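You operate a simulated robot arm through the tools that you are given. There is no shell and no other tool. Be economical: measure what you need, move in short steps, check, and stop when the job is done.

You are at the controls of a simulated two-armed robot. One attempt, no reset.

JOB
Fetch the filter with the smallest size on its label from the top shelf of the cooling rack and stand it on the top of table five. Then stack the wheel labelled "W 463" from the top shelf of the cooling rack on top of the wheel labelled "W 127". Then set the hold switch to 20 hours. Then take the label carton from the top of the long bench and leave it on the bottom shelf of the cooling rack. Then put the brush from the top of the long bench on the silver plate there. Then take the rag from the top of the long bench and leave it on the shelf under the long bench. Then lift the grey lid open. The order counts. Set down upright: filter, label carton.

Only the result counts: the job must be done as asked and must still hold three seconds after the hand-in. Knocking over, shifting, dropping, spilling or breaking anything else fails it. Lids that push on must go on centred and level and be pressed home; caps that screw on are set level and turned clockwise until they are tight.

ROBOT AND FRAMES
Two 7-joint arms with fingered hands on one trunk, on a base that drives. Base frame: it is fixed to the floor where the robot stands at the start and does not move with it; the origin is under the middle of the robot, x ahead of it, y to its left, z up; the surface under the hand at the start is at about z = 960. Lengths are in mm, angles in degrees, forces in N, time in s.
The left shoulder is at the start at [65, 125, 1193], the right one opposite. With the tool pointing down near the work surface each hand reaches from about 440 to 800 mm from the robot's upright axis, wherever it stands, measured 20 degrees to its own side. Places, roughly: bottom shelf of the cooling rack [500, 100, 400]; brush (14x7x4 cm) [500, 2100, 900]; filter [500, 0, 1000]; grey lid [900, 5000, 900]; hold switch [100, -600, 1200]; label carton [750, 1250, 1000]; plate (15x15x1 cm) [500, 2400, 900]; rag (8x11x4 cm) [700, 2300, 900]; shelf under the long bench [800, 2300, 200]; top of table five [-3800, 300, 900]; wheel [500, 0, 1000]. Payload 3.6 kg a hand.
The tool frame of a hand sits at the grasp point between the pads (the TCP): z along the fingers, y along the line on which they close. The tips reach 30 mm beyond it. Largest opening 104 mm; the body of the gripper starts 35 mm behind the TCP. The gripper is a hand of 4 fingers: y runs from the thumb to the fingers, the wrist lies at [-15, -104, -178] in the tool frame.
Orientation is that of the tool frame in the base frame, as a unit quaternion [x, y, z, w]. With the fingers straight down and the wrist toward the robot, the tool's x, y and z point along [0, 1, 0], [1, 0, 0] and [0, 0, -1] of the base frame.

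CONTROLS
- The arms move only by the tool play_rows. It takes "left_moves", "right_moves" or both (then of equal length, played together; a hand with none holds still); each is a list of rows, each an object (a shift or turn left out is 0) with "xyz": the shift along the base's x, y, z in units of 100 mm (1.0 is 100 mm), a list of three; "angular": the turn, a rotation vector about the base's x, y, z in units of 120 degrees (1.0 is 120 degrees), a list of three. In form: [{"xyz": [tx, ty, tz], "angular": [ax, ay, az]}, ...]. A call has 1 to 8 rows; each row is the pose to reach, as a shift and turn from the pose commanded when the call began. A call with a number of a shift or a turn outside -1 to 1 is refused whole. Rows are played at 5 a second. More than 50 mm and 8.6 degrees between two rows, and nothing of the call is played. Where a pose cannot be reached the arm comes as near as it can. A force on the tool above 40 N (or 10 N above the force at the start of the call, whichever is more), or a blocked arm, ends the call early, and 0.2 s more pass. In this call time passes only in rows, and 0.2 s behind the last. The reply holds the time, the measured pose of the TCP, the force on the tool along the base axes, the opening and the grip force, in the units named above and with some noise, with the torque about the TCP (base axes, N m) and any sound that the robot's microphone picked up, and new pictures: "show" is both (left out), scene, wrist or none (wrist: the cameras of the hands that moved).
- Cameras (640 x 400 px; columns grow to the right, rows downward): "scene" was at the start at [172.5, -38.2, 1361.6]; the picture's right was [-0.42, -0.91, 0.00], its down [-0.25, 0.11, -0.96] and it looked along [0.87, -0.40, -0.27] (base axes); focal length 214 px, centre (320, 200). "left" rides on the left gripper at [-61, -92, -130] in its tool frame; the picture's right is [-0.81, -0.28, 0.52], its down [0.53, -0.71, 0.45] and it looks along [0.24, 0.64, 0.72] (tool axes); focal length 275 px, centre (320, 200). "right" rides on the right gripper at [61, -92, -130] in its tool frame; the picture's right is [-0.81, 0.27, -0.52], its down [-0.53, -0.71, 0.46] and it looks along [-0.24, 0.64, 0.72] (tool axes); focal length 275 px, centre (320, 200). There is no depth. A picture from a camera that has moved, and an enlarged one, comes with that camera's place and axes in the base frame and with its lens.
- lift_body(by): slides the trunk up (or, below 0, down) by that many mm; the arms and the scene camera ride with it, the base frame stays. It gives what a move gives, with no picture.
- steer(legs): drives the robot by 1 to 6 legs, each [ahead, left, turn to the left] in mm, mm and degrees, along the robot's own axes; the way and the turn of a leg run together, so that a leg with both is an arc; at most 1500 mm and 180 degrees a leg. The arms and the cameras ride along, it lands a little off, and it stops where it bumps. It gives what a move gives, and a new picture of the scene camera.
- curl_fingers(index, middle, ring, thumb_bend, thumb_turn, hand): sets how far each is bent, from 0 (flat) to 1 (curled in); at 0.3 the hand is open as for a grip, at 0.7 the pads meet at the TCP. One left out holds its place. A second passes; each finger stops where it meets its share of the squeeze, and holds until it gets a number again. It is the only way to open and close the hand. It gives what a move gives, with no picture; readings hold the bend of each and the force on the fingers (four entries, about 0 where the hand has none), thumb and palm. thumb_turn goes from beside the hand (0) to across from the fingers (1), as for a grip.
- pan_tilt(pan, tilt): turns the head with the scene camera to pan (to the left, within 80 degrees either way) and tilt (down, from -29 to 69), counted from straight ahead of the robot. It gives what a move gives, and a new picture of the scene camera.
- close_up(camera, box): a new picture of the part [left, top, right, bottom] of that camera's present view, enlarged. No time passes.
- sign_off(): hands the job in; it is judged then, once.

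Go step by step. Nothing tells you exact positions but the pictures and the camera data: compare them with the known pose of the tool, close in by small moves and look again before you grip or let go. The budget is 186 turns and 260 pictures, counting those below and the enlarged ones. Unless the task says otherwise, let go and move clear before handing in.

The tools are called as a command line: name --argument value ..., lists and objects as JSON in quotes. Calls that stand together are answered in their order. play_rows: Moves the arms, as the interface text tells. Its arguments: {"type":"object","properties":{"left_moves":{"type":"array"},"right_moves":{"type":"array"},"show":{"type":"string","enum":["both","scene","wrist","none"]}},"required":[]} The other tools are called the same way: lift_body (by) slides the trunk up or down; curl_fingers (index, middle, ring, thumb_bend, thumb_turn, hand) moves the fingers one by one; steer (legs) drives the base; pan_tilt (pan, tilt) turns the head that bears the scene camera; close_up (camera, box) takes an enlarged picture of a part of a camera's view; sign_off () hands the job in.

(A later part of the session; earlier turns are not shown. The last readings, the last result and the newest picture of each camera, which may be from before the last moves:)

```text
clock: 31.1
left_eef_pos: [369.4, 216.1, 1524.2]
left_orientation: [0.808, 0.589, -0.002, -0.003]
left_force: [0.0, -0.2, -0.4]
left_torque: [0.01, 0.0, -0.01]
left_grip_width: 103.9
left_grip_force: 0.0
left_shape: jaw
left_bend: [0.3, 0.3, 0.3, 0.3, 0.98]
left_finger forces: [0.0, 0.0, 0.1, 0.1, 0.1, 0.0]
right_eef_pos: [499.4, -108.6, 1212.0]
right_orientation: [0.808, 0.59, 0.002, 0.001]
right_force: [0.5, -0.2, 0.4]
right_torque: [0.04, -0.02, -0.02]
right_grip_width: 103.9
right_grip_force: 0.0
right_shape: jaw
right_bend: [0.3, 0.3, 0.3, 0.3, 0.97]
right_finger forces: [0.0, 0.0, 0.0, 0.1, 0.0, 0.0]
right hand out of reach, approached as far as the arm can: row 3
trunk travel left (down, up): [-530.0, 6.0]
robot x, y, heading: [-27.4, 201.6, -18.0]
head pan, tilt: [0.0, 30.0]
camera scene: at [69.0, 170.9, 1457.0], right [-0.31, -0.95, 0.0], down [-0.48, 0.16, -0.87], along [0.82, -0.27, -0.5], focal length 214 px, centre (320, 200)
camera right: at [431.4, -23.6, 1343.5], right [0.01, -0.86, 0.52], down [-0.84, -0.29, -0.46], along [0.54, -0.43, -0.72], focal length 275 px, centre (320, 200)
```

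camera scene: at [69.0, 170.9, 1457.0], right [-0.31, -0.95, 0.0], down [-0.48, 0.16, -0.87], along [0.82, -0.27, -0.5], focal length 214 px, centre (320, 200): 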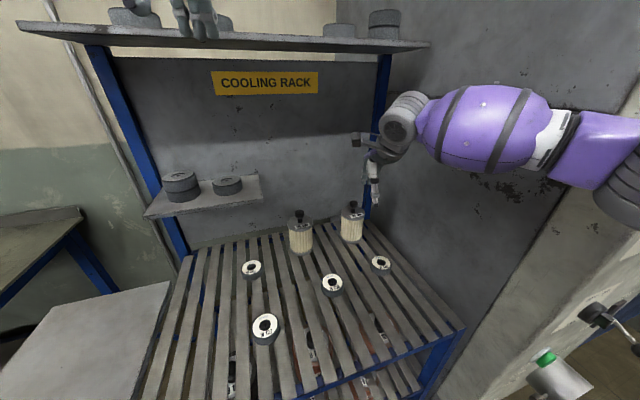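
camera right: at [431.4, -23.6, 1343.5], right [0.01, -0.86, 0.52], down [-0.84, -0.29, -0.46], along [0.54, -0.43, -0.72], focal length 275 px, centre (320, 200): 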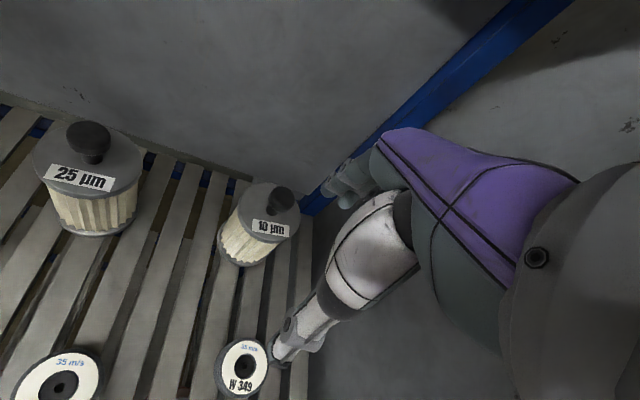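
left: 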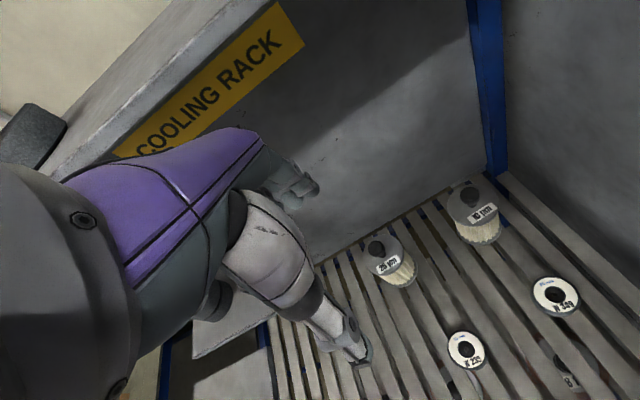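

The trunk rising takes the shoulders back, which costs reach. I'll raise the hand, put the trunk back down and re-check.

play_rows --right_moves '[{"xyz": [-0.2, 0, 0.4]}, {"xyz": [-0.3, 0.0, 0.8]}]' --show "none"

lift_body --by -105

pan_tilt --pan -20 --tilt 30

```text
clock: 31.7
left_eef_pos: [368.9, 216.4, 1523.8]
left_orientation: [0.808, 0.589, -0.002, -0.002]
left_force: [0.4, -0.1, 0.4]
left_torque: [0.01, -0.01, 0.02]
left_grip_width: 104.1
left_grip_force: 0.1
left_shape: jaw
left_bend: [0.3, 0.3, 0.3, 0.3, 0.98]
left_finger forces: [0.0, 0.0, 0.0, 0.1, 0.0, 0.0]
right_eef_pos: [467.9, -107.2, 1293.3]
right_orientation: [0.807, 0.59, -0.001, 0.0]
right_force: [-0.3, -0.5, -0.3]
right_torque: [0.01, 0.03, 0.0]
right_grip_width: 104.1
right_grip_force: 0.1
right_shape: jaw
right_bend: [0.3, 0.3, 0.3, 0.3, 0.97]
right_finger forces: [0.1, 0.0, 0.0, 0.0, 0.1, 0.0]
trunk travel left (down, up): [-530.0, 6.0]
robot x, y, heading: [-26.2, 205.0, -18.1]
head pan, tilt: [0.0, 30.0]
```

```text
clock: 33.0
left_eef_pos: [368.9, 216.1, 1418.7]
left_orientation: [0.809, 0.588, -0.002, -0.001]
left_force: [-0.7, -0.9, -0.8]
left_torque: [-0.01, 0.0, 0.04]
left_grip_width: 103.9
left_grip_force: 0.2
left_shape: jaw
left_bend: [0.3, 0.3, 0.3, 0.3, 0.98]
left_finger forces: [0.1, 0.0, 0.1, 0.0, 0.0, 0.1]
right_eef_pos: [469.4, -108.2, 1187.6]
right_orientation: [0.808, 0.59, 0.001, 0.001]
right_force: [-0.7, 0.8, -0.3]
right_torque: [0.01, -0.01, -0.02]
right_grip_width: 103.9
right_grip_force: 0.1
right_shape: jaw
right_bend: [0.3, 0.3, 0.3, 0.3, 0.97]
right_finger forces: [0.0, 0.0, 0.1, 0.1, 0.0, 0.1]
trunk travel left (down, up): [-425.0, 111.0]
robot x, y, heading: [-24.6, 200.7, -18.1]
head pan, tilt: [0.0, 30.0]
```

```text
clock: 33.9
left_eef_pos: [369.9, 216.5, 1418.1]
left_orientation: [0.809, 0.588, -0.002, -0.002]
left_force: [-0.2, 0.5, 0.8]
left_torque: [-0.04, 0.02, 0.01]
left_grip_width: 103.9
left_grip_force: 0.0
left_shape: jaw
left_bend: [0.3, 0.3, 0.3, 0.3, 0.98]
left_finger forces: [0.0, 0.0, 0.1, 0.1, 0.0, 0.0]
right_eef_pos: [469.4, -107.3, 1187.3]
right_orientation: [0.808, 0.589, 0.001, 0.0]
right_force: [-0.1, -0.5, 0.2]
right_torque: [0.01, -0.05, 0.0]
right_grip_width: 104.0
right_grip_force: 0.1
right_shape: jaw
right_bend: [0.3, 0.3, 0.3, 0.3, 0.97]
right_finger forces: [0.0, 0.0, 0.1, 0.0, 0.0, 0.1]
trunk travel left (down, up): [-425.0, 111.0]
robot x, y, heading: [-30.8, 201.9, -18.1]
head pan, tilt: [-20.0, 30.0]
camera scene: at [127.9, 119.8, 1338.8], right [-0.62, -0.79, 0.0], down [-0.39, 0.31, -0.87], along [0.68, -0.53, -0.5], focal length 214 px, centre (320, 200)
```

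scene: 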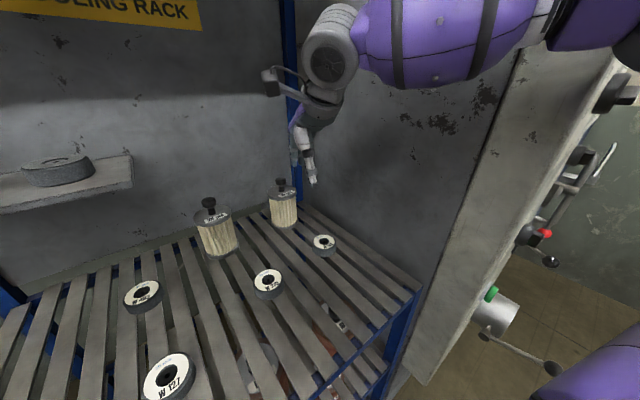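

play_rows --right_moves '[{"xyz": [0.45, 0, -0.1]}, {"xyz": [0.8, -0.05, -0.2]}]' --show "none"

play_rows --right_moves '[{"xyz": [0.45, -0.05, 0]}]' --show "both"

```text
clock: 34.5
left_eef_pos: [368.9, 216.9, 1418.7]
left_orientation: [0.808, 0.589, -0.001, -0.002]
left_force: [-0.8, 0.8, 0.8]
left_torque: [-0.03, -0.01, 0.02]
left_grip_width: 103.9
left_grip_force: 0.0
left_shape: jaw
left_bend: [0.3, 0.3, 0.3, 0.3, 0.98]
left_finger forces: [0.0, 0.1, 0.1, 0.1, 0.1, 0.0]
right_eef_pos: [525.6, -111.1, 1176.1]
right_orientation: [0.808, 0.589, 0.0, 0.001]
right_force: [-0.1, 0.1, 0.0]
right_torque: [-0.01, -0.04, -0.02]
right_grip_width: 104.1
right_grip_force: 0.1
right_shape: jaw
right_bend: [0.3, 0.3, 0.3, 0.3, 0.97]
right_finger forces: [0.0, 0.1, 0.1, 0.0, 0.0, 0.0]
right hand out of reach, approached as far as the arm can: row 2
trunk travel left (down, up): [-425.0, 111.0]
robot x, y, heading: [-23.1, 201.2, -18.1]
head pan, tilt: [-20.0, 30.0]
```

```text
clock: 34.9
left_eef_pos: [370.2, 214.8, 1417.7]
left_orientation: [0.808, 0.589, -0.003, -0.003]
left_force: [-0.1, -0.9, 1.1]
left_torque: [-0.04, 0.0, 0.01]
left_grip_width: 103.8
left_grip_force: 0.2
left_shape: jaw
left_bend: [0.3, 0.3, 0.3, 0.3, 0.98]
left_finger forces: [0.0, 0.0, 0.0, 0.0, 0.1, 0.0]
right_eef_pos: [535.4, -121.0, 1175.5]
right_orientation: [0.808, 0.589, 0.0, 0.001]
right_force: [-0.3, -0.1, 0.2]
right_torque: [0.01, -0.01, 0.02]
right_grip_width: 103.8
right_grip_force: 0.1
right_shape: jaw
right_bend: [0.3, 0.3, 0.3, 0.3, 0.97]
right_finger forces: [0.0, 0.0, 0.0, 0.0, 0.0, 0.0]
right hand out of reach, approached as far as the arm can: row 1
trunk travel left (down, up): [-425.0, 111.0]
robot x, y, heading: [-28.1, 199.6, -18.3]
head pan, tilt: [-20.0, 30.0]
camera scene: at [128.4, 119.3, 1338.7], right [-0.62, -0.79, 0.0], down [-0.39, 0.31, -0.87], along [0.68, -0.53, -0.5], focal length 214 px, centre (320, 200)
camera right: at [467.7, -35.2, 1306.9], right [0.01, -0.86, 0.52], down [-0.84, -0.29, -0.46], along [0.54, -0.43, -0.72], focal length 275 px, centre (320, 200)
```

scene: 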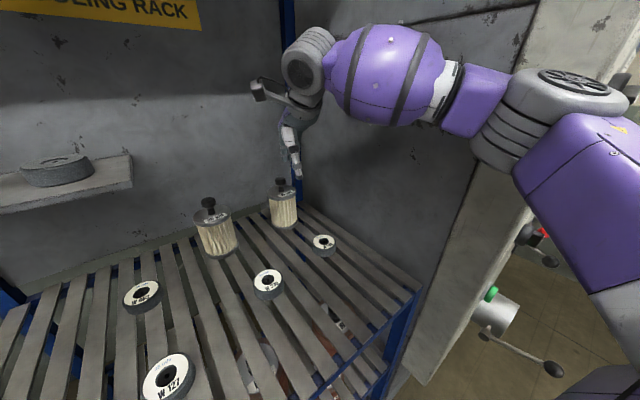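
right: 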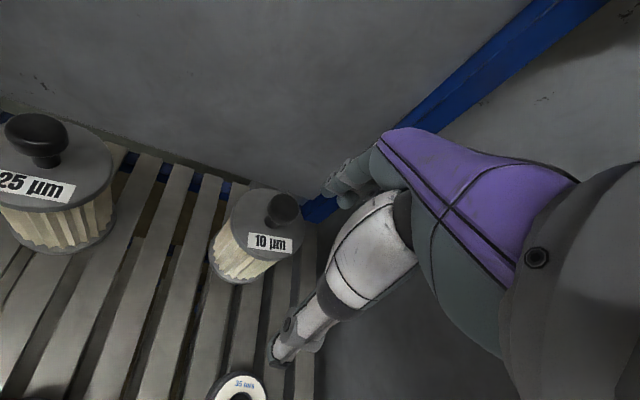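

The reach limit is about 60 mm short. Since raising the trunk moved the shoulders back, lowering it may bring them forward, so I'll test that with the hand safely back and up.

play_rows --right_moves '[{"xyz": [-0.45, 0.05, 0.2]}, {"xyz": [-0.9, 0.1, 0.4]}, {"xyz": [-1.0, 0.1, 0.8]}]' --show "none"

lift_body --by -90

pan_tilt --pan -21 --tilt 30

```text
clock: 35.7
left_eef_pos: [370.5, 219.6, 1417.2]
left_orientation: [0.809, 0.588, -0.004, -0.002]
left_force: [-0.9, 0.3, -0.2]
left_torque: [-0.07, 0.01, 0.0]
left_grip_width: 104.1
left_grip_force: 0.0
left_shape: jaw
left_bend: [0.3, 0.3, 0.3, 0.3, 0.98]
left_finger forces: [0.0, 0.0, 0.1, 0.1, 0.0, 0.0]
right_eef_pos: [436.2, -103.4, 1257.0]
right_orientation: [0.807, 0.59, -0.001, 0.002]
right_force: [0.8, 0.4, -0.4]
right_torque: [-0.01, 0.04, -0.02]
right_grip_width: 103.8
right_grip_force: 0.0
right_shape: jaw
right_bend: [0.3, 0.3, 0.3, 0.3, 0.98]
right_finger forces: [0.0, 0.0, 0.1, 0.1, 0.1, 0.1]
trunk travel left (down, up): [-425.0, 111.0]
robot x, y, heading: [-27.4, 203.2, -18.1]
head pan, tilt: [-20.0, 30.0]
```

```text
clock: 36.9
left_eef_pos: [397.5, 207.1, 1303.2]
left_orientation: [0.808, 0.587, -0.026, -0.036]
left_force: [-0.1, 0.5, 1.1]
left_torque: [0.01, 0.03, 0.0]
left_grip_width: 103.8
left_grip_force: 0.1
left_shape: jaw
left_bend: [0.3, 0.3, 0.3, 0.3, 0.98]
left_finger forces: [0.0, 0.0, 0.1, 0.1, 0.0, 0.0]
right_eef_pos: [433.2, -110.8, 1167.1]
right_orientation: [0.808, 0.59, 0.001, 0.0]
right_force: [0.4, -0.8, -0.3]
right_torque: [0.02, 0.01, 0.0]
right_grip_width: 104.0
right_grip_force: 0.0
right_shape: jaw
right_bend: [0.3, 0.3, 0.3, 0.3, 0.98]
right_finger forces: [0.1, 0.0, 0.0, 0.1, 0.0, 0.0]
trunk travel left (down, up): [-335.0, 201.0]
robot x, y, heading: [-25.9, 204.4, -18.3]
head pan, tilt: [-20.0, 30.0]
```

```text
clock: 37.5
left_eef_pos: [396.3, 206.3, 1303.9]
left_orientation: [0.808, 0.588, -0.026, -0.036]
left_force: [-0.2, 0.0, 0.1]
left_torque: [0.0, 0.0, -0.01]
left_grip_width: 104.2
left_grip_force: 0.1
left_shape: jaw
left_bend: [0.3, 0.3, 0.3, 0.3, 0.98]
left_finger forces: [0.0, 0.0, 0.1, 0.1, 0.1, 0.0]
right_eef_pos: [433.5, -110.0, 1166.5]
right_orientation: [0.808, 0.59, 0.0, -0.001]
right_force: [0.4, -0.9, -0.3]
right_torque: [0.03, 0.0, 0.02]
right_grip_width: 103.9
right_grip_force: 0.1
right_shape: jaw
right_bend: [0.3, 0.3, 0.3, 0.3, 0.98]
right_finger forces: [0.0, 0.0, 0.1, 0.0, 0.1, 0.0]
trunk travel left (down, up): [-335.0, 201.0]
robot x, y, heading: [-23.1, 204.5, -18.1]
head pan, tilt: [-21.0, 30.0]
camera scene: at [149.4, 111.1, 1246.3], right [-0.63, -0.78, 0.0], down [-0.39, 0.32, -0.87], along [0.67, -0.55, -0.5], focal length 214 px, centre (320, 200)
```

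scene: 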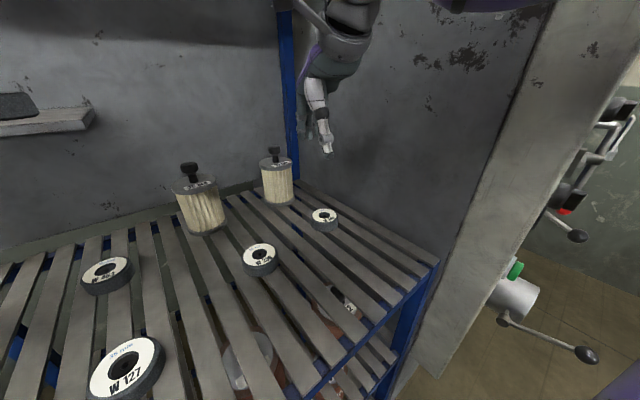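

Lowering gains only 20 mm. I'll go back to the original height and tilt the hand about 12° so the fingers point slightly forward, which gives enough reach.

lift_body --by 90

play_rows --right_moves '[{"xyz": [0.3, 0, -0.3], "angular": [-0.01, -0.032, 0]}, {"xyz": [0.6, 0, -0.5], "angular": [-0.02, -0.064, 0]}, {"xyz": [0.9, -0.02, -0.7], "angular": [-0.031, -0.095, 0]}]' --show "none"

play_rows --right_moves '[{"xyz": [0.35, -0.02, -0.1]}, {"xyz": [0.68, -0.04, -0.2]}]' --show "both"

```text
clock: 38.8
left_eef_pos: [398.7, 205.7, 1393.8]
left_orientation: [0.808, 0.587, -0.026, -0.036]
left_force: [-0.1, -0.3, 0.4]
left_torque: [0.01, 0.02, 0.04]
left_grip_width: 103.8
left_grip_force: 0.0
left_shape: jaw
left_bend: [0.3, 0.3, 0.3, 0.3, 0.98]
left_finger forces: [0.0, 0.1, 0.0, 0.0, 0.1, 0.1]
right_eef_pos: [434.7, -110.7, 1256.4]
right_orientation: [0.807, 0.59, 0.0, 0.0]
right_force: [1.0, 0.7, -0.8]
right_torque: [0.01, 0.0, 0.01]
right_grip_width: 103.9
right_grip_force: 0.0
right_shape: jaw
right_bend: [0.3, 0.3, 0.3, 0.3, 0.98]
right_finger forces: [0.0, 0.0, 0.1, 0.0, 0.0, 0.0]
trunk travel left (down, up): [-425.0, 111.0]
robot x, y, heading: [-29.0, 202.6, -18.2]
head pan, tilt: [-21.0, 30.0]
```

```text
clock: 39.6
left_eef_pos: [398.4, 206.2, 1394.2]
left_orientation: [0.807, 0.588, -0.026, -0.037]
left_force: [-0.8, -0.2, 0.1]
left_torque: [-0.01, 0.01, 0.05]
left_grip_width: 104.0
left_grip_force: 0.1
left_shape: jaw
left_bend: [0.3, 0.3, 0.3, 0.3, 0.98]
left_finger forces: [0.1, 0.0, 0.1, 0.0, 0.0, 0.0]
right_eef_pos: [525.4, -111.9, 1184.7]
right_orientation: [0.803, 0.586, 0.061, 0.085]
right_force: [0.7, -0.2, 0.3]
right_torque: [0.02, 0.03, 0.02]
right_grip_width: 103.9
right_grip_force: 0.0
right_shape: jaw
right_bend: [0.3, 0.3, 0.3, 0.3, 0.98]
right_finger forces: [0.0, 0.1, 0.0, 0.0, 0.0, 0.0]
trunk travel left (down, up): [-425.0, 111.0]
robot x, y, heading: [-26.5, 204.3, -18.3]
head pan, tilt: [-21.0, 30.0]
```

```text
clock: 40.2
left_eef_pos: [396.7, 206.7, 1393.4]
left_orientation: [0.808, 0.588, -0.026, -0.036]
left_force: [-1.3, 0.3, -0.3]
left_torque: [0.02, -0.06, -0.01]
left_grip_width: 104.1
left_grip_force: 0.0
left_shape: jaw
left_bend: [0.3, 0.3, 0.3, 0.3, 0.98]
left_finger forces: [0.0, 0.1, 0.0, 0.1, 0.1, 0.1]
right_eef_pos: [568.1, -121.3, 1173.7]
right_orientation: [0.803, 0.586, 0.061, 0.085]
right_force: [-0.8, -0.3, 0.3]
right_torque: [-0.01, 0.02, 0.01]
right_grip_width: 103.8
right_grip_force: 0.0
right_shape: jaw
right_bend: [0.3, 0.3, 0.3, 0.3, 0.98]
right_finger forces: [0.1, 0.0, 0.0, 0.1, 0.0, 0.0]
right hand out of reach, approached as far as the arm can: row 2
trunk travel left (down, up): [-425.0, 111.0]
robot x, y, heading: [-24.3, 202.7, -18.1]
head pan, tilt: [-21.0, 30.0]
camera scene: at [125.6, 118.7, 1339.0], right [-0.63, -0.78, 0.0], down [-0.39, 0.32, -0.87], along [0.67, -0.55, -0.5], focal length 214 px, centre (320, 200)
camera right: at [475.4, -27.1, 1281.9], right [-0.09, -0.82, 0.56], down [-0.74, -0.32, -0.59], along [0.67, -0.47, -0.57], focal length 275 px, centre (320, 200)
```

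scene: 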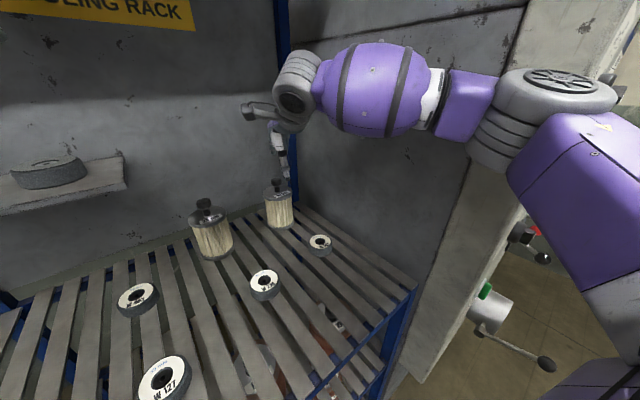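
right: 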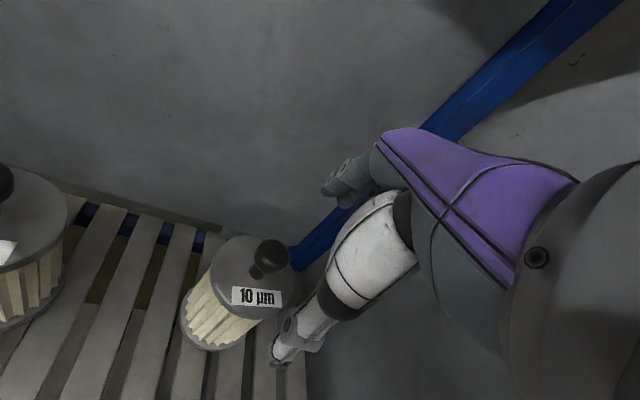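

play_rows --right_moves '[{"xyz": [0, 0, -0.05], "angular": [-0.013, -0.04, 0]}, {"xyz": [0.02, 0, -0.1], "angular": [-0.026, -0.08, 0]}]' --show "both"

```text
clock: 40.8
left_eef_pos: [399.8, 215.4, 1393.6]
left_orientation: [0.807, 0.589, -0.029, -0.034]
left_force: [0.2, 1.1, 0.6]
left_torque: [0.02, 0.0, 0.0]
left_grip_width: 104.1
left_grip_force: 0.1
left_shape: jaw
left_bend: [0.3, 0.3, 0.3, 0.3, 0.98]
left_finger forces: [0.1, 0.0, 0.0, 0.0, 0.1, 0.0]
right_eef_pos: [572.6, -111.8, 1162.6]
right_orientation: [0.791, 0.58, 0.111, 0.157]
right_force: [0.3, 0.1, -0.2]
right_torque: [-0.01, 0.02, -0.03]
right_grip_width: 104.0
right_grip_force: 0.1
right_shape: jaw
right_bend: [0.3, 0.3, 0.3, 0.3, 0.98]
right_finger forces: [0.1, 0.0, 0.0, 0.1, 0.1, 0.0]
trunk travel left (down, up): [-425.0, 111.0]
robot x, y, heading: [-27.8, 204.9, -17.9]
head pan, tilt: [-21.0, 30.0]
camera scene: at [129.1, 126.8, 1338.7], right [-0.63, -0.78, 0.01], down [-0.39, 0.31, -0.87], along [0.67, -0.55, -0.5], focal length 214 px, centre (320, 200)
camera right: at [464.1, -12.3, 1248.8], right [-0.19, -0.79, 0.59], down [-0.63, -0.36, -0.69], along [0.75, -0.5, -0.43], focal length 275 px, centre (320, 200)
```

scene: 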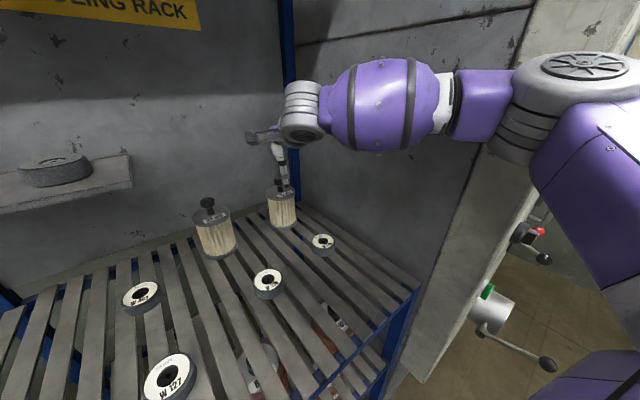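
right: 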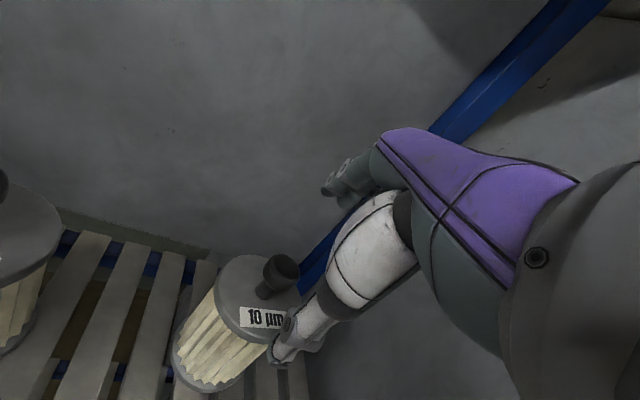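

The arm can reach now, but the elbow lightly touches the oven corner. I'll shift the robot 45 mm left and re-aim.

steer --legs '[[0, 45, 0]]'

play_rows --right_moves '[{"xyz": [0.05, -0.25, 0]}, {"xyz": [0.1, -0.45, 0]}]' --show "both"

```text
clock: 41.9
left_eef_pos: [411.9, 250.4, 1393.6]
left_orientation: [0.808, 0.588, -0.026, -0.035]
left_force: [0.1, 0.4, -0.2]
left_torque: [-0.06, 0.01, -0.02]
left_grip_width: 104.1
left_grip_force: 0.0
left_shape: jaw
left_bend: [0.3, 0.3, 0.3, 0.3, 0.98]
left_finger forces: [0.0, 0.0, 0.0, 0.0, 0.0, 0.1]
right_eef_pos: [584.1, -77.1, 1162.9]
right_orientation: [0.792, 0.579, 0.113, 0.155]
right_force: [-0.1, 0.4, -0.3]
right_torque: [0.0, 0.01, -0.01]
right_grip_width: 104.1
right_grip_force: 0.1
right_shape: jaw
right_bend: [0.3, 0.3, 0.3, 0.3, 0.98]
right_finger forces: [0.0, 0.0, 0.1, 0.0, 0.0, 0.0]
trunk travel left (down, up): [-425.0, 111.0]
robot x, y, heading: [-9.8, 244.3, -18.5]
head pan, tilt: [-21.0, 30.0]
camera scene: at [140.9, 161.5, 1338.8], right [-0.63, -0.78, 0.0], down [-0.39, 0.32, -0.87], along [0.67, -0.55, -0.5], focal length 214 px, centre (320, 200)
```

scene: 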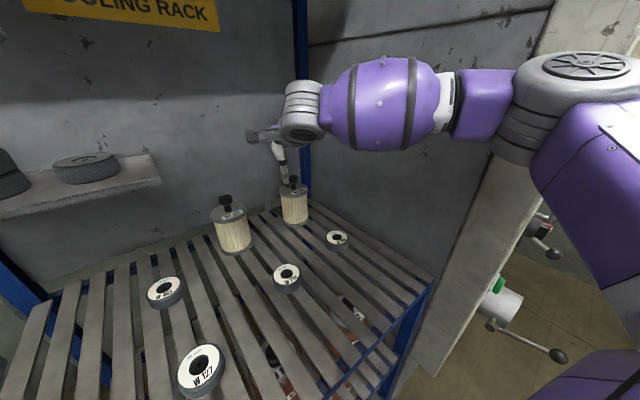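

```text
clock: 42.5
left_eef_pos: [410.8, 249.0, 1393.3]
left_orientation: [0.808, 0.587, -0.026, -0.036]
left_force: [0.3, 0.2, 0.3]
left_torque: [0.01, 0.01, 0.05]
left_grip_width: 103.9
left_grip_force: 0.1
left_shape: jaw
left_bend: [0.3, 0.3, 0.3, 0.3, 0.98]
left_finger forces: [0.0, 0.0, 0.0, 0.1, 0.1, 0.0]
right_eef_pos: [594.8, -122.8, 1162.8]
right_orientation: [0.793, 0.579, 0.113, 0.154]
right_force: [0.2, 0.4, 0.2]
right_torque: [0.03, 0.01, 0.01]
right_grip_width: 104.0
right_grip_force: 0.1
right_shape: jaw
right_bend: [0.3, 0.3, 0.3, 0.3, 0.98]
right_finger forces: [0.0, 0.0, 0.1, 0.1, 0.0, 0.0]
trunk travel left (down, up): [-425.0, 111.0]
robot x, y, heading: [-16.5, 245.0, -18.1]
head pan, tilt: [-21.0, 30.0]
camera scene: at [140.8, 161.0, 1338.8], right [-0.63, -0.78, 0.0], down [-0.39, 0.32, -0.87], along [0.67, -0.55, -0.5], focal length 214 px, centre (320, 200)
camera right: at [485.5, -24.9, 1249.4], right [-0.19, -0.79, 0.58], down [-0.63, -0.36, -0.69], along [0.75, -0.5, -0.43], focal length 275 px, centre (320, 200)
```

scene: 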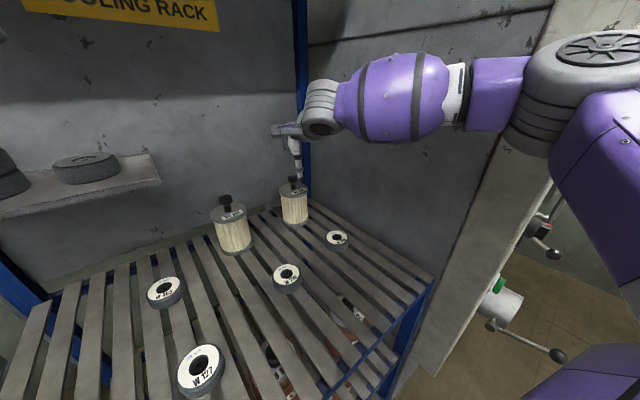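
right: 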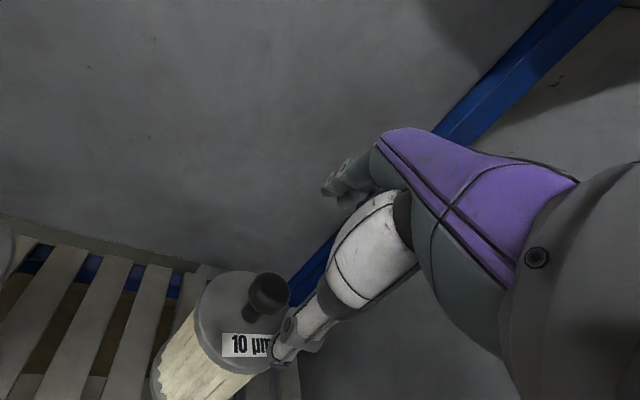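

No contact now, and the knob is at about [600, -121], head z 1088–1111. I'll descend to just above it and reduce the tilt a little if reach allows.

play_rows --right_moves '[{"xyz": [0.05, 0.02, -0.2], "angular": [0.008, 0.025, 0]}, {"xyz": [0.05, 0.02, -0.38], "angular": [0.02, 0.06, 0]}]' --show "both"

```text
clock: 43.1
left_eef_pos: [412.0, 247.9, 1392.9]
left_orientation: [0.808, 0.588, -0.027, -0.036]
left_force: [0.2, 0.4, 0.1]
left_torque: [0.01, 0.01, -0.03]
left_grip_width: 103.8
left_grip_force: 0.1
left_shape: jaw
left_bend: [0.3, 0.3, 0.3, 0.3, 0.98]
left_finger forces: [0.1, 0.1, 0.0, 0.1, 0.1, 0.0]
right_eef_pos: [598.3, -123.1, 1124.7]
right_orientation: [0.801, 0.585, 0.075, 0.102]
right_force: [0.6, -0.2, -0.5]
right_torque: [-0.03, 0.0, -0.01]
right_grip_width: 103.9
right_grip_force: 0.0
right_shape: jaw
right_bend: [0.3, 0.3, 0.3, 0.3, 0.98]
right_finger forces: [0.0, 0.0, 0.0, 0.1, 0.0, 0.0]
trunk travel left (down, up): [-425.0, 111.0]
robot x, y, heading: [-13.1, 244.5, -18.0]
head pan, tilt: [-21.0, 30.0]
camera scene: at [140.9, 160.4, 1338.7], right [-0.63, -0.78, 0.0], down [-0.39, 0.32, -0.87], along [0.67, -0.55, -0.5], focal length 214 px, centre (320, 200)
camera right: at [502.4, -27.5, 1228.6], right [-0.12, -0.81, 0.57], down [-0.71, -0.33, -0.62], along [0.69, -0.48, -0.54], focal length 275 px, centre (320, 200)
```

scene: 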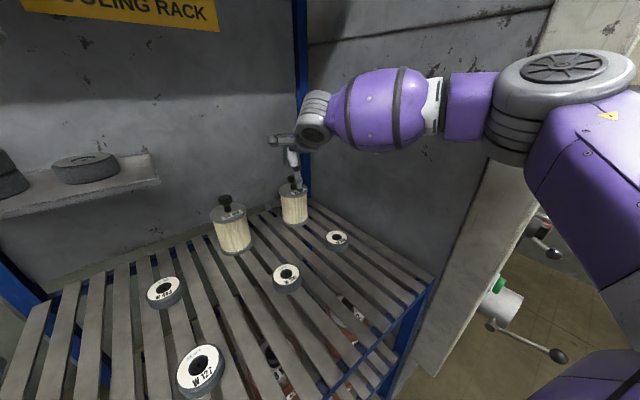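
right: 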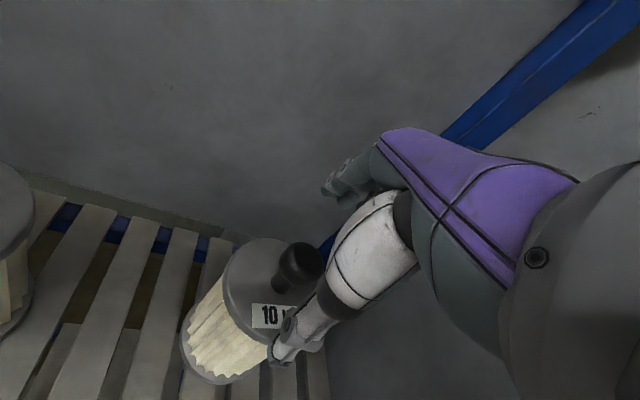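

play_rows --right_moves '[{"xyz": [-0.02, 0.06, -0.1], "angular": [0.013, 0.04, 0]}, {"xyz": [-0.03, 0.07, -0.25], "angular": [0.026, 0.079, 0]}]' --show "both"

```text
clock: 43.7
left_eef_pos: [412.0, 247.9, 1392.8]
left_orientation: [0.808, 0.588, -0.026, -0.036]
left_force: [-0.3, 0.5, -0.1]
left_torque: [0.01, -0.03, 0.01]
left_grip_width: 104.1
left_grip_force: 0.1
left_shape: jaw
left_bend: [0.3, 0.3, 0.3, 0.3, 0.98]
left_finger forces: [0.0, 0.0, 0.0, 0.0, 0.0, 0.1]
right_eef_pos: [590.6, -128.5, 1099.0]
right_orientation: [0.808, 0.589, 0.023, 0.03]
right_force: [0.4, -0.3, 0.3]
right_torque: [-0.02, 0.05, 0.04]
right_grip_width: 104.1
right_grip_force: 0.1
right_shape: jaw
right_bend: [0.3, 0.3, 0.3, 0.3, 0.98]
right_finger forces: [0.0, 0.0, 0.0, 0.0, 0.0, 0.0]
right hand out of reach, approached as far as the arm can: row 2
trunk travel left (down, up): [-425.0, 111.0]
robot x, y, heading: [-15.9, 244.6, -18.3]
head pan, tilt: [-21.0, 30.0]
camera scene: at [140.4, 160.0, 1338.8], right [-0.63, -0.78, 0.0], down [-0.39, 0.32, -0.87], along [0.67, -0.55, -0.5], focal length 214 px, centre (320, 200)
camera right: at [513.3, -39.6, 1223.4], right [-0.02, -0.84, 0.54], down [-0.81, -0.3, -0.51], along [0.59, -0.44, -0.67], focal length 275 px, centre (320, 200)
```

scene: 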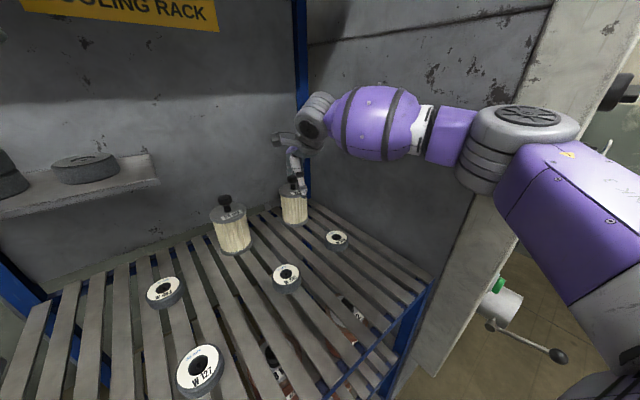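
right: 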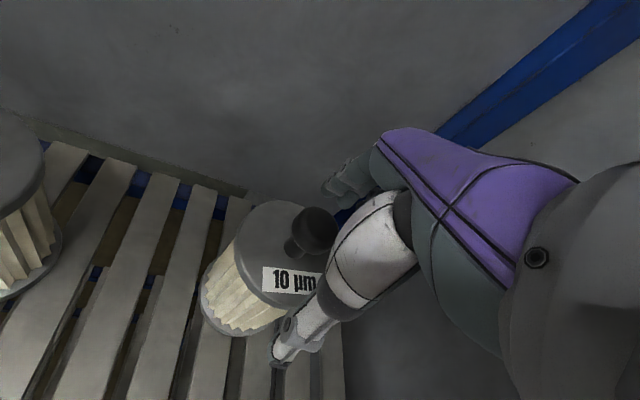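

play_rows --right_moves '[{"xyz": [0.01, 0, 0.02], "angular": [-0.012, -0.037, 0]}, {"xyz": [0.01, 0, 0.02], "angular": [-0.012, -0.037, 0]}]' --show "wrist"

close_up --camera "scene" --box '[250, 120, 350, 230]'

```text
clock: 44.3
left_eef_pos: [410.6, 249.5, 1392.4]
left_orientation: [0.807, 0.589, -0.026, -0.037]
left_force: [-0.1, 0.0, -0.1]
left_torque: [-0.03, 0.02, 0.0]
left_grip_width: 104.2
left_grip_force: 0.1
left_shape: jaw
left_bend: [0.3, 0.3, 0.3, 0.3, 0.98]
left_finger forces: [0.1, 0.1, 0.1, 0.0, 0.0, 0.0]
right_eef_pos: [592.1, -127.9, 1101.8]
right_orientation: [0.805, 0.587, 0.047, 0.065]
right_force: [0.0, 0.2, -0.2]
right_torque: [-0.02, -0.01, 0.03]
right_grip_width: 104.0
right_grip_force: 0.0
right_shape: jaw
right_bend: [0.3, 0.3, 0.3, 0.3, 0.98]
right_finger forces: [0.0, 0.0, 0.0, 0.0, 0.0, 0.0]
trunk travel left (down, up): [-425.0, 111.0]
robot x, y, heading: [-11.3, 244.2, -18.0]
head pan, tilt: [-21.0, 30.0]
camera right: at [505.2, -36.2, 1216.3], right [-0.07, -0.83, 0.55], down [-0.76, -0.31, -0.56], along [0.64, -0.46, -0.61], focal length 275 px, centre (320, 200)
```

right: 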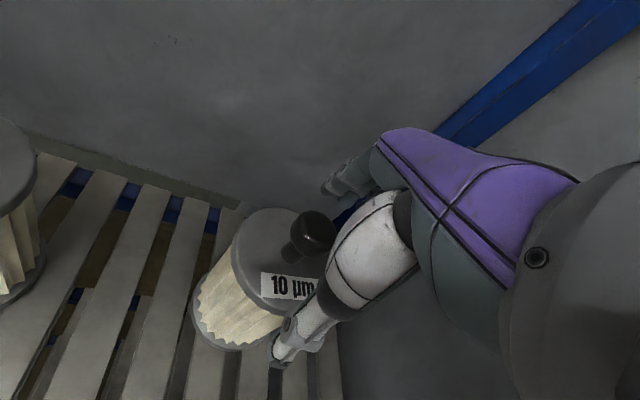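

```text
3.64 times, centred on (300, 175) of scene
camera zoom: at [140.8, 160.9, 1338.8], right [-0.63, -0.78, 0.0], down [-0.39, 0.32, -0.87], along [0.67, -0.55, -0.5], focal length 780 px, centre (393, 291)
```

zoom: 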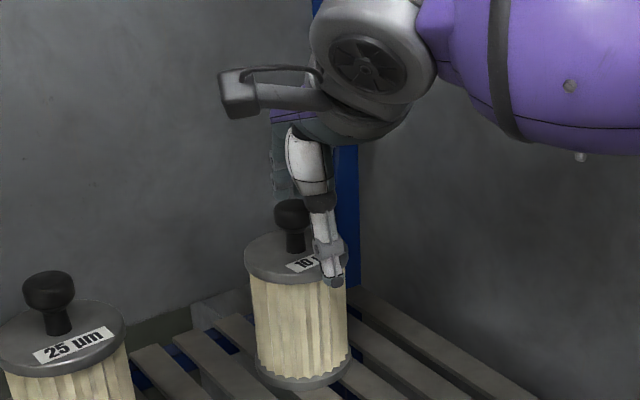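

play_rows --right_moves '[{"xyz": [0.04, 0.12, 0.0]}, {"xyz": [0.06, 0.15, 0.0]}]' --show "wrist"

close_up --camera "scene" --box '[250, 120, 350, 230]'

```text
clock: 44.9
left_eef_pos: [411.7, 249.2, 1393.3]
left_orientation: [0.808, 0.588, -0.027, -0.036]
left_force: [0.4, -0.8, -1.2]
left_torque: [0.02, -0.01, 0.01]
left_grip_width: 104.3
left_grip_force: 0.1
left_shape: jaw
left_bend: [0.3, 0.3, 0.3, 0.3, 0.98]
left_finger forces: [0.1, 0.0, 0.0, 0.1, 0.1, 0.0]
right_eef_pos: [599.4, -113.1, 1101.3]
right_orientation: [0.805, 0.588, 0.048, 0.064]
right_force: [-0.6, 0.0, -0.2]
right_torque: [0.02, 0.02, 0.02]
right_grip_width: 103.9
right_grip_force: 0.1
right_shape: jaw
right_bend: [0.3, 0.3, 0.3, 0.3, 0.98]
right_finger forces: [0.0, 0.0, 0.0, 0.0, 0.1, 0.0]
trunk travel left (down, up): [-425.0, 111.0]
robot x, y, heading: [-10.7, 241.2, -18.1]
head pan, tilt: [-21.0, 30.0]
camera right: at [511.0, -21.3, 1216.1], right [-0.07, -0.83, 0.55], down [-0.76, -0.31, -0.56], along [0.64, -0.46, -0.61], focal length 275 px, centre (320, 200)
```

right: 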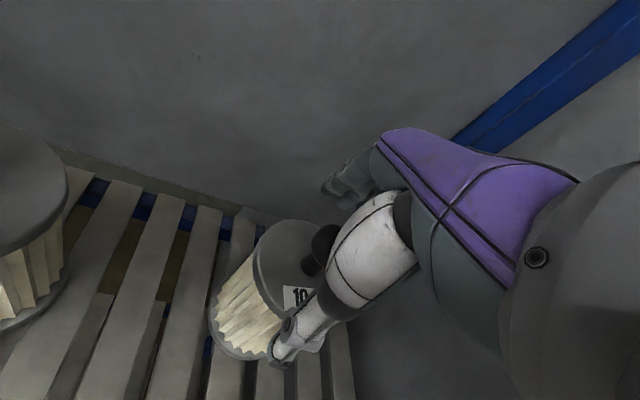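

```text
3.64 times, centred on (300, 175) of scene
camera zoom: at [140.7, 160.4, 1338.8], right [-0.63, -0.78, 0.0], down [-0.39, 0.32, -0.87], along [0.67, -0.55, -0.5], focal length 780 px, centre (393, 291)
```

zoom: 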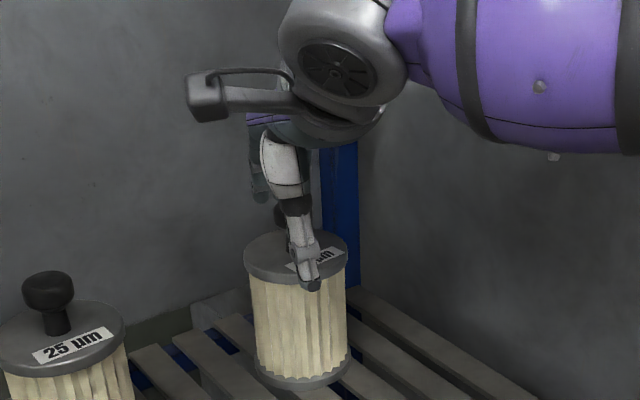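

The TCP projects right onto the knob. Gripping.

curl_fingers --hand "right" --index 0.75 --middle 0.75 --ring 0.75 --thumb_bend 0.75

close_up --camera "scene" --box '[250, 120, 350, 230]'

```text
clock: 45.9
left_eef_pos: [411.0, 248.4, 1395.0]
left_orientation: [0.807, 0.588, -0.026, -0.037]
left_force: [-0.5, -0.4, 1.0]
left_torque: [-0.03, -0.01, 0.01]
left_grip_width: 104.0
left_grip_force: 0.1
left_shape: jaw
left_bend: [0.3, 0.3, 0.3, 0.3, 0.98]
left_finger forces: [0.0, 0.0, 0.0, 0.1, 0.1, 0.0]
right_eef_pos: [597.9, -112.4, 1101.8]
right_orientation: [0.805, 0.587, 0.048, 0.065]
right_force: [0.1, 0.2, 3.1]
right_torque: [-0.01, 0.11, 0.0]
right_grip_width: 8.7
right_grip_force: 14.4
right_shape: fingers
right_bend: [0.74, 0.74, 0.75, 0.63, 0.96]
right_finger forces: [3.8, 7.5, 0.3, 0.0, 16.2, 0.0]
trunk travel left (down, up): [-425.0, 111.0]
robot x, y, heading: [-12.7, 241.8, -17.9]
head pan, tilt: [-21.0, 30.0]
```

```text
3.64 times, centred on (300, 175) of scene
camera zoom: at [140.3, 161.0, 1338.9], right [-0.63, -0.78, 0.0], down [-0.39, 0.32, -0.87], along [0.67, -0.55, -0.5], focal length 780 px, centre (393, 291)
```

zoom: 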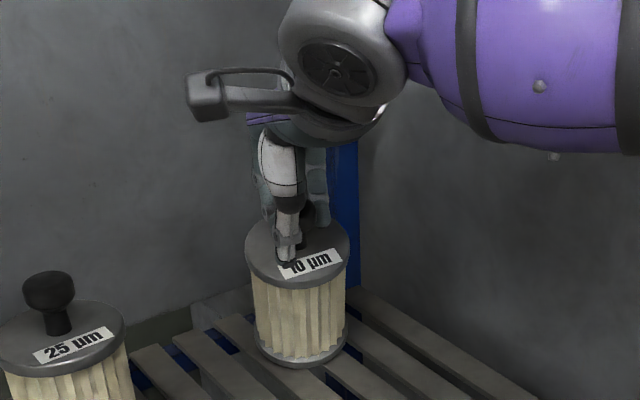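

close_up --camera "right" --box '[180, 130, 420, 400]'

```text
1.48 times, centred on (300, 265) of right
camera zoom: at [510.7, -20.8, 1216.6], right [-0.07, -0.83, 0.55], down [-0.76, -0.31, -0.56], along [0.64, -0.46, -0.61], focal length 408 px, centre (350, 104)
```

zoom: 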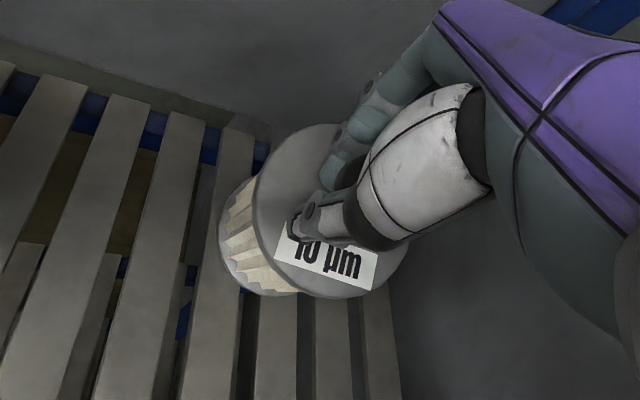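

play_rows --right_moves '[{"xyz": [0, 0, 0.2]}, {"xyz": [0, 0, 0.5]}]' --show "both"

close_up --camera "scene" --box '[250, 120, 350, 230]'

```text
clock: 46.5
left_eef_pos: [410.6, 248.9, 1393.9]
left_orientation: [0.808, 0.588, -0.026, -0.036]
left_force: [-0.6, 0.1, 0.2]
left_torque: [0.0, 0.02, -0.02]
left_grip_width: 104.0
left_grip_force: 0.0
left_shape: jaw
left_bend: [0.3, 0.3, 0.3, 0.3, 0.98]
left_finger forces: [0.0, 0.1, 0.0, 0.0, 0.0, 0.0]
right_eef_pos: [596.8, -115.5, 1151.6]
right_orientation: [0.805, 0.588, 0.047, 0.064]
right_force: [0.1, -0.5, -1.8]
right_torque: [0.02, -0.02, 0.01]
right_grip_width: 7.4
right_grip_force: 11.8
right_shape: fingers
right_bend: [0.74, 0.74, 0.75, 0.63, 0.96]
right_finger forces: [3.8, 5.8, 0.5, 0.0, 12.6, 0.0]
trunk travel left (down, up): [-425.0, 111.0]
robot x, y, heading: [-13.6, 243.8, -18.2]
head pan, tilt: [-21.0, 30.0]
camera scene: at [140.5, 160.7, 1338.8], right [-0.63, -0.78, 0.0], down [-0.39, 0.32, -0.87], along [0.67, -0.55, -0.5], focal length 214 px, centre (320, 200)
camera right: at [509.9, -24.0, 1265.5], right [-0.07, -0.83, 0.55], down [-0.76, -0.31, -0.56], along [0.64, -0.46, -0.61], focal length 275 px, centre (320, 200)
```

scene: 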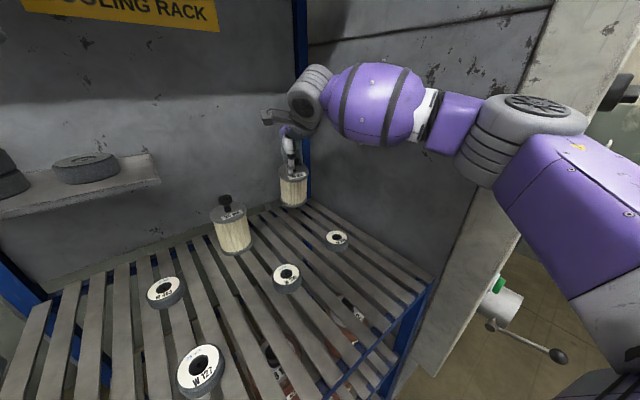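
right: 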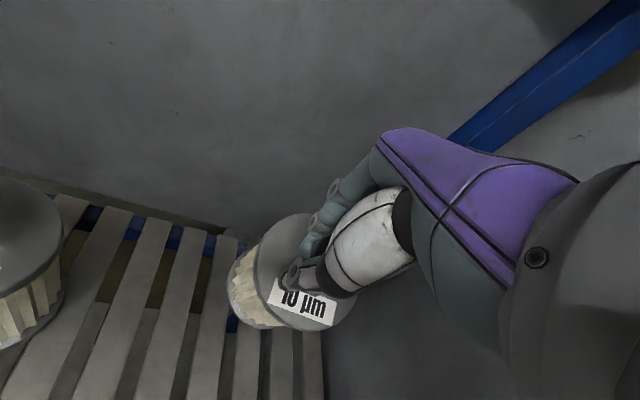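

```text
3.64 times, centred on (300, 175) of scene
camera zoom: at [140.5, 160.7, 1338.8], right [-0.63, -0.78, 0.0], down [-0.39, 0.32, -0.87], along [0.67, -0.55, -0.5], focal length 780 px, centre (393, 291)
```

zoom: 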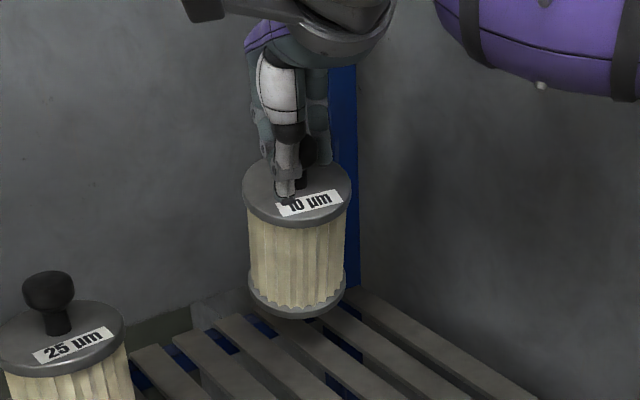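

The filter is lifted and hanging by its knob. I'll back straight out of the rack and look around for table five.

steer --legs '[[-450, 0, 0]]'

pan_tilt --pan 80 --tilt 20

```text
clock: 49.2
left_eef_pos: [-14.6, 388.4, 1393.1]
left_orientation: [0.808, 0.588, -0.026, -0.036]
left_force: [-0.4, 0.4, 0.0]
left_torque: [0.01, -0.04, 0.0]
left_grip_width: 103.9
left_grip_force: 0.1
left_shape: jaw
left_bend: [0.3, 0.3, 0.3, 0.3, 0.98]
left_finger forces: [0.0, 0.1, 0.1, 0.1, 0.0, 0.1]
right_eef_pos: [172.3, 25.5, 1151.6]
right_orientation: [0.805, 0.588, 0.047, 0.065]
right_force: [-0.1, 0.8, -2.2]
right_torque: [0.02, 0.03, 0.01]
right_grip_width: 7.1
right_grip_force: 11.6
right_shape: fingers
right_bend: [0.74, 0.74, 0.75, 0.63, 0.96]
right_finger forces: [3.8, 5.7, 0.6, 0.0, 12.5, 0.0]
trunk travel left (down, up): [-425.0, 111.0]
robot x, y, heading: [-440.7, 382.2, -18.2]
head pan, tilt: [-21.0, 30.0]
camera scene: at [-285.2, 300.1, 1338.8], right [-0.63, -0.78, 0.0], down [-0.39, 0.31, -0.87], along [0.67, -0.55, -0.5], focal length 214 px, centre (320, 200)
```

scene: 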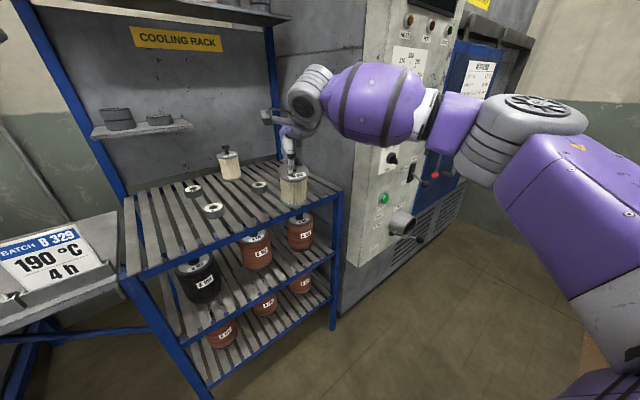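

```text
clock: 51.0
left_eef_pos: [-14.8, 388.9, 1393.4]
left_orientation: [0.807, 0.589, -0.026, -0.036]
left_force: [0.8, -0.4, 0.3]
left_torque: [0.03, 0.0, -0.01]
left_grip_width: 103.8
left_grip_force: 0.1
left_shape: jaw
left_bend: [0.3, 0.3, 0.3, 0.3, 0.98]
left_finger forces: [0.0, 0.0, 0.0, 0.0, 0.0, 0.0]
right_eef_pos: [171.7, 24.5, 1150.6]
right_orientation: [0.805, 0.588, 0.047, 0.065]
right_force: [-0.6, 0.2, -2.4]
right_torque: [0.01, 0.06, -0.01]
right_grip_width: 7.3
right_grip_force: 11.4
right_shape: fingers
right_bend: [0.74, 0.73, 0.75, 0.63, 0.96]
right_finger forces: [3.8, 5.6, 0.5, 0.0, 12.4, 0.1]
trunk travel left (down, up): [-425.0, 111.0]
robot x, y, heading: [-438.5, 385.9, -18.4]
head pan, tilt: [80.0, 20.0]
camera scene: at [-311.5, 439.2, 1354.8], right [0.88, -0.47, 0.0], down [-0.16, -0.3, -0.94], along [0.44, 0.83, -0.34], focal length 214 px, centre (320, 200)
```

scene: 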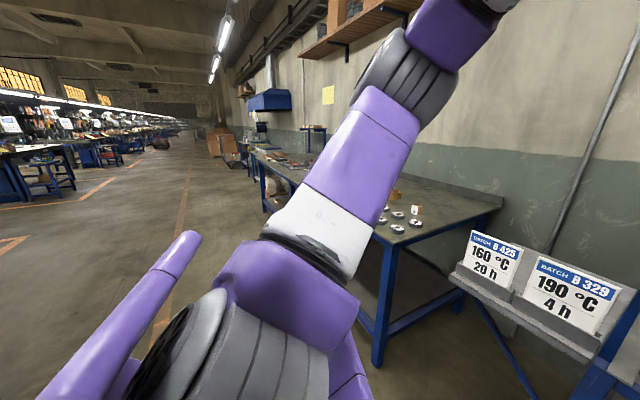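

Space on the left is free. I'll turn around to face table five.

steer --legs '[[-150, 0, 0], [0, 0, 100], [0, 0, 98]]'

pan_tilt --pan 0 --tilt 15

```text
clock: 60.7
left_eef_pos: [-980.6, 284.3, 1393.6]
left_orientation: [0.715, -0.697, 0.031, -0.032]
left_force: [-0.9, -0.1, 0.3]
left_torque: [-0.02, -0.02, 0.05]
left_grip_width: 103.9
left_grip_force: 0.1
left_shape: jaw
left_bend: [0.3, 0.3, 0.3, 0.3, 0.98]
left_finger forces: [0.0, 0.0, 0.0, 0.0, 0.0, 0.1]
right_eef_pos: [-1275.4, 565.6, 1150.2]
right_orientation: [0.714, -0.696, -0.055, 0.057]
right_force: [0.7, -0.8, -3.2]
right_torque: [-0.03, -0.06, 0.03]
right_grip_width: 5.3
right_grip_force: 10.1
right_shape: fingers
right_bend: [0.74, 0.74, 0.75, 0.65, 0.96]
right_finger forces: [3.8, 4.7, 0.6, 0.1, 10.6, 0.1]
trunk travel left (down, up): [-425.0, 111.0]
robot x, y, heading: [-584.8, 429.5, -178.8]
head pan, tilt: [80.0, 20.0]
camera scene: at [-681.4, 336.2, 1354.8], right [-0.99, 0.15, 0.0], down [0.05, 0.34, -0.94], along [-0.14, -0.93, -0.34], focal length 214 px, centre (320, 200)
```

scene: 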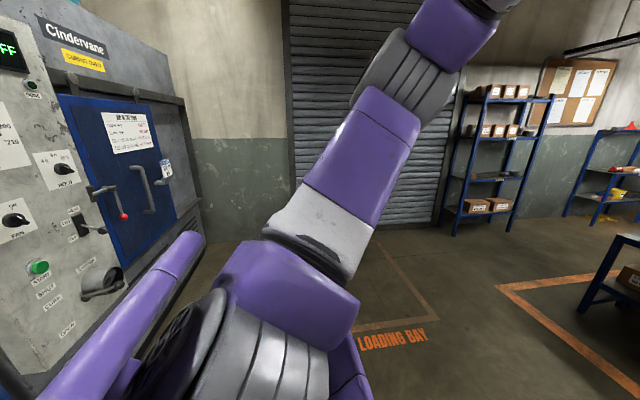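

```text
clock: 62.2
left_eef_pos: [-980.0, 283.6, 1393.7]
left_orientation: [0.715, -0.698, 0.031, -0.032]
left_force: [-0.2, 0.5, 0.3]
left_torque: [0.03, -0.03, 0.0]
left_grip_width: 104.0
left_grip_force: 0.0
left_shape: jaw
left_bend: [0.3, 0.3, 0.3, 0.3, 0.98]
left_finger forces: [0.1, 0.0, 0.0, 0.0, 0.1, 0.1]
right_eef_pos: [-1275.7, 566.8, 1150.5]
right_orientation: [0.715, -0.695, -0.056, 0.058]
right_force: [-0.3, 0.3, -2.2]
right_torque: [-0.01, 0.02, 0.0]
right_grip_width: 5.1
right_grip_force: 9.9
right_shape: fingers
right_bend: [0.74, 0.74, 0.75, 0.65, 0.96]
right_finger forces: [3.8, 4.7, 0.6, 0.0, 10.6, 0.0]
trunk travel left (down, up): [-425.0, 111.0]
robot x, y, heading: [-581.5, 431.0, -178.7]
head pan, tilt: [0.0, 15.0]
camera scene: at [-760.6, 426.2, 1363.0], right [-0.02, 1.0, 0.0], down [0.26, 0.01, -0.97], along [-0.97, -0.02, -0.26], focal length 214 px, centre (320, 200)
```

scene: 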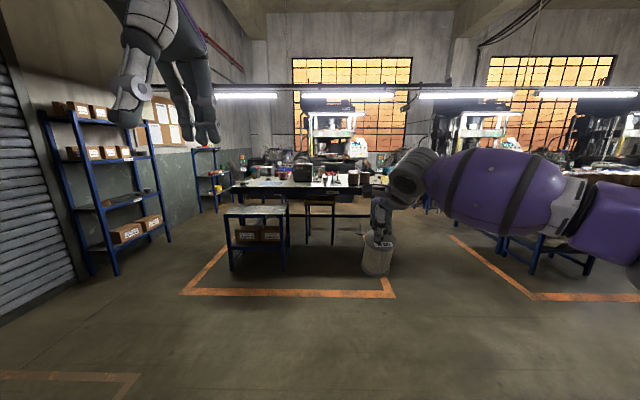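

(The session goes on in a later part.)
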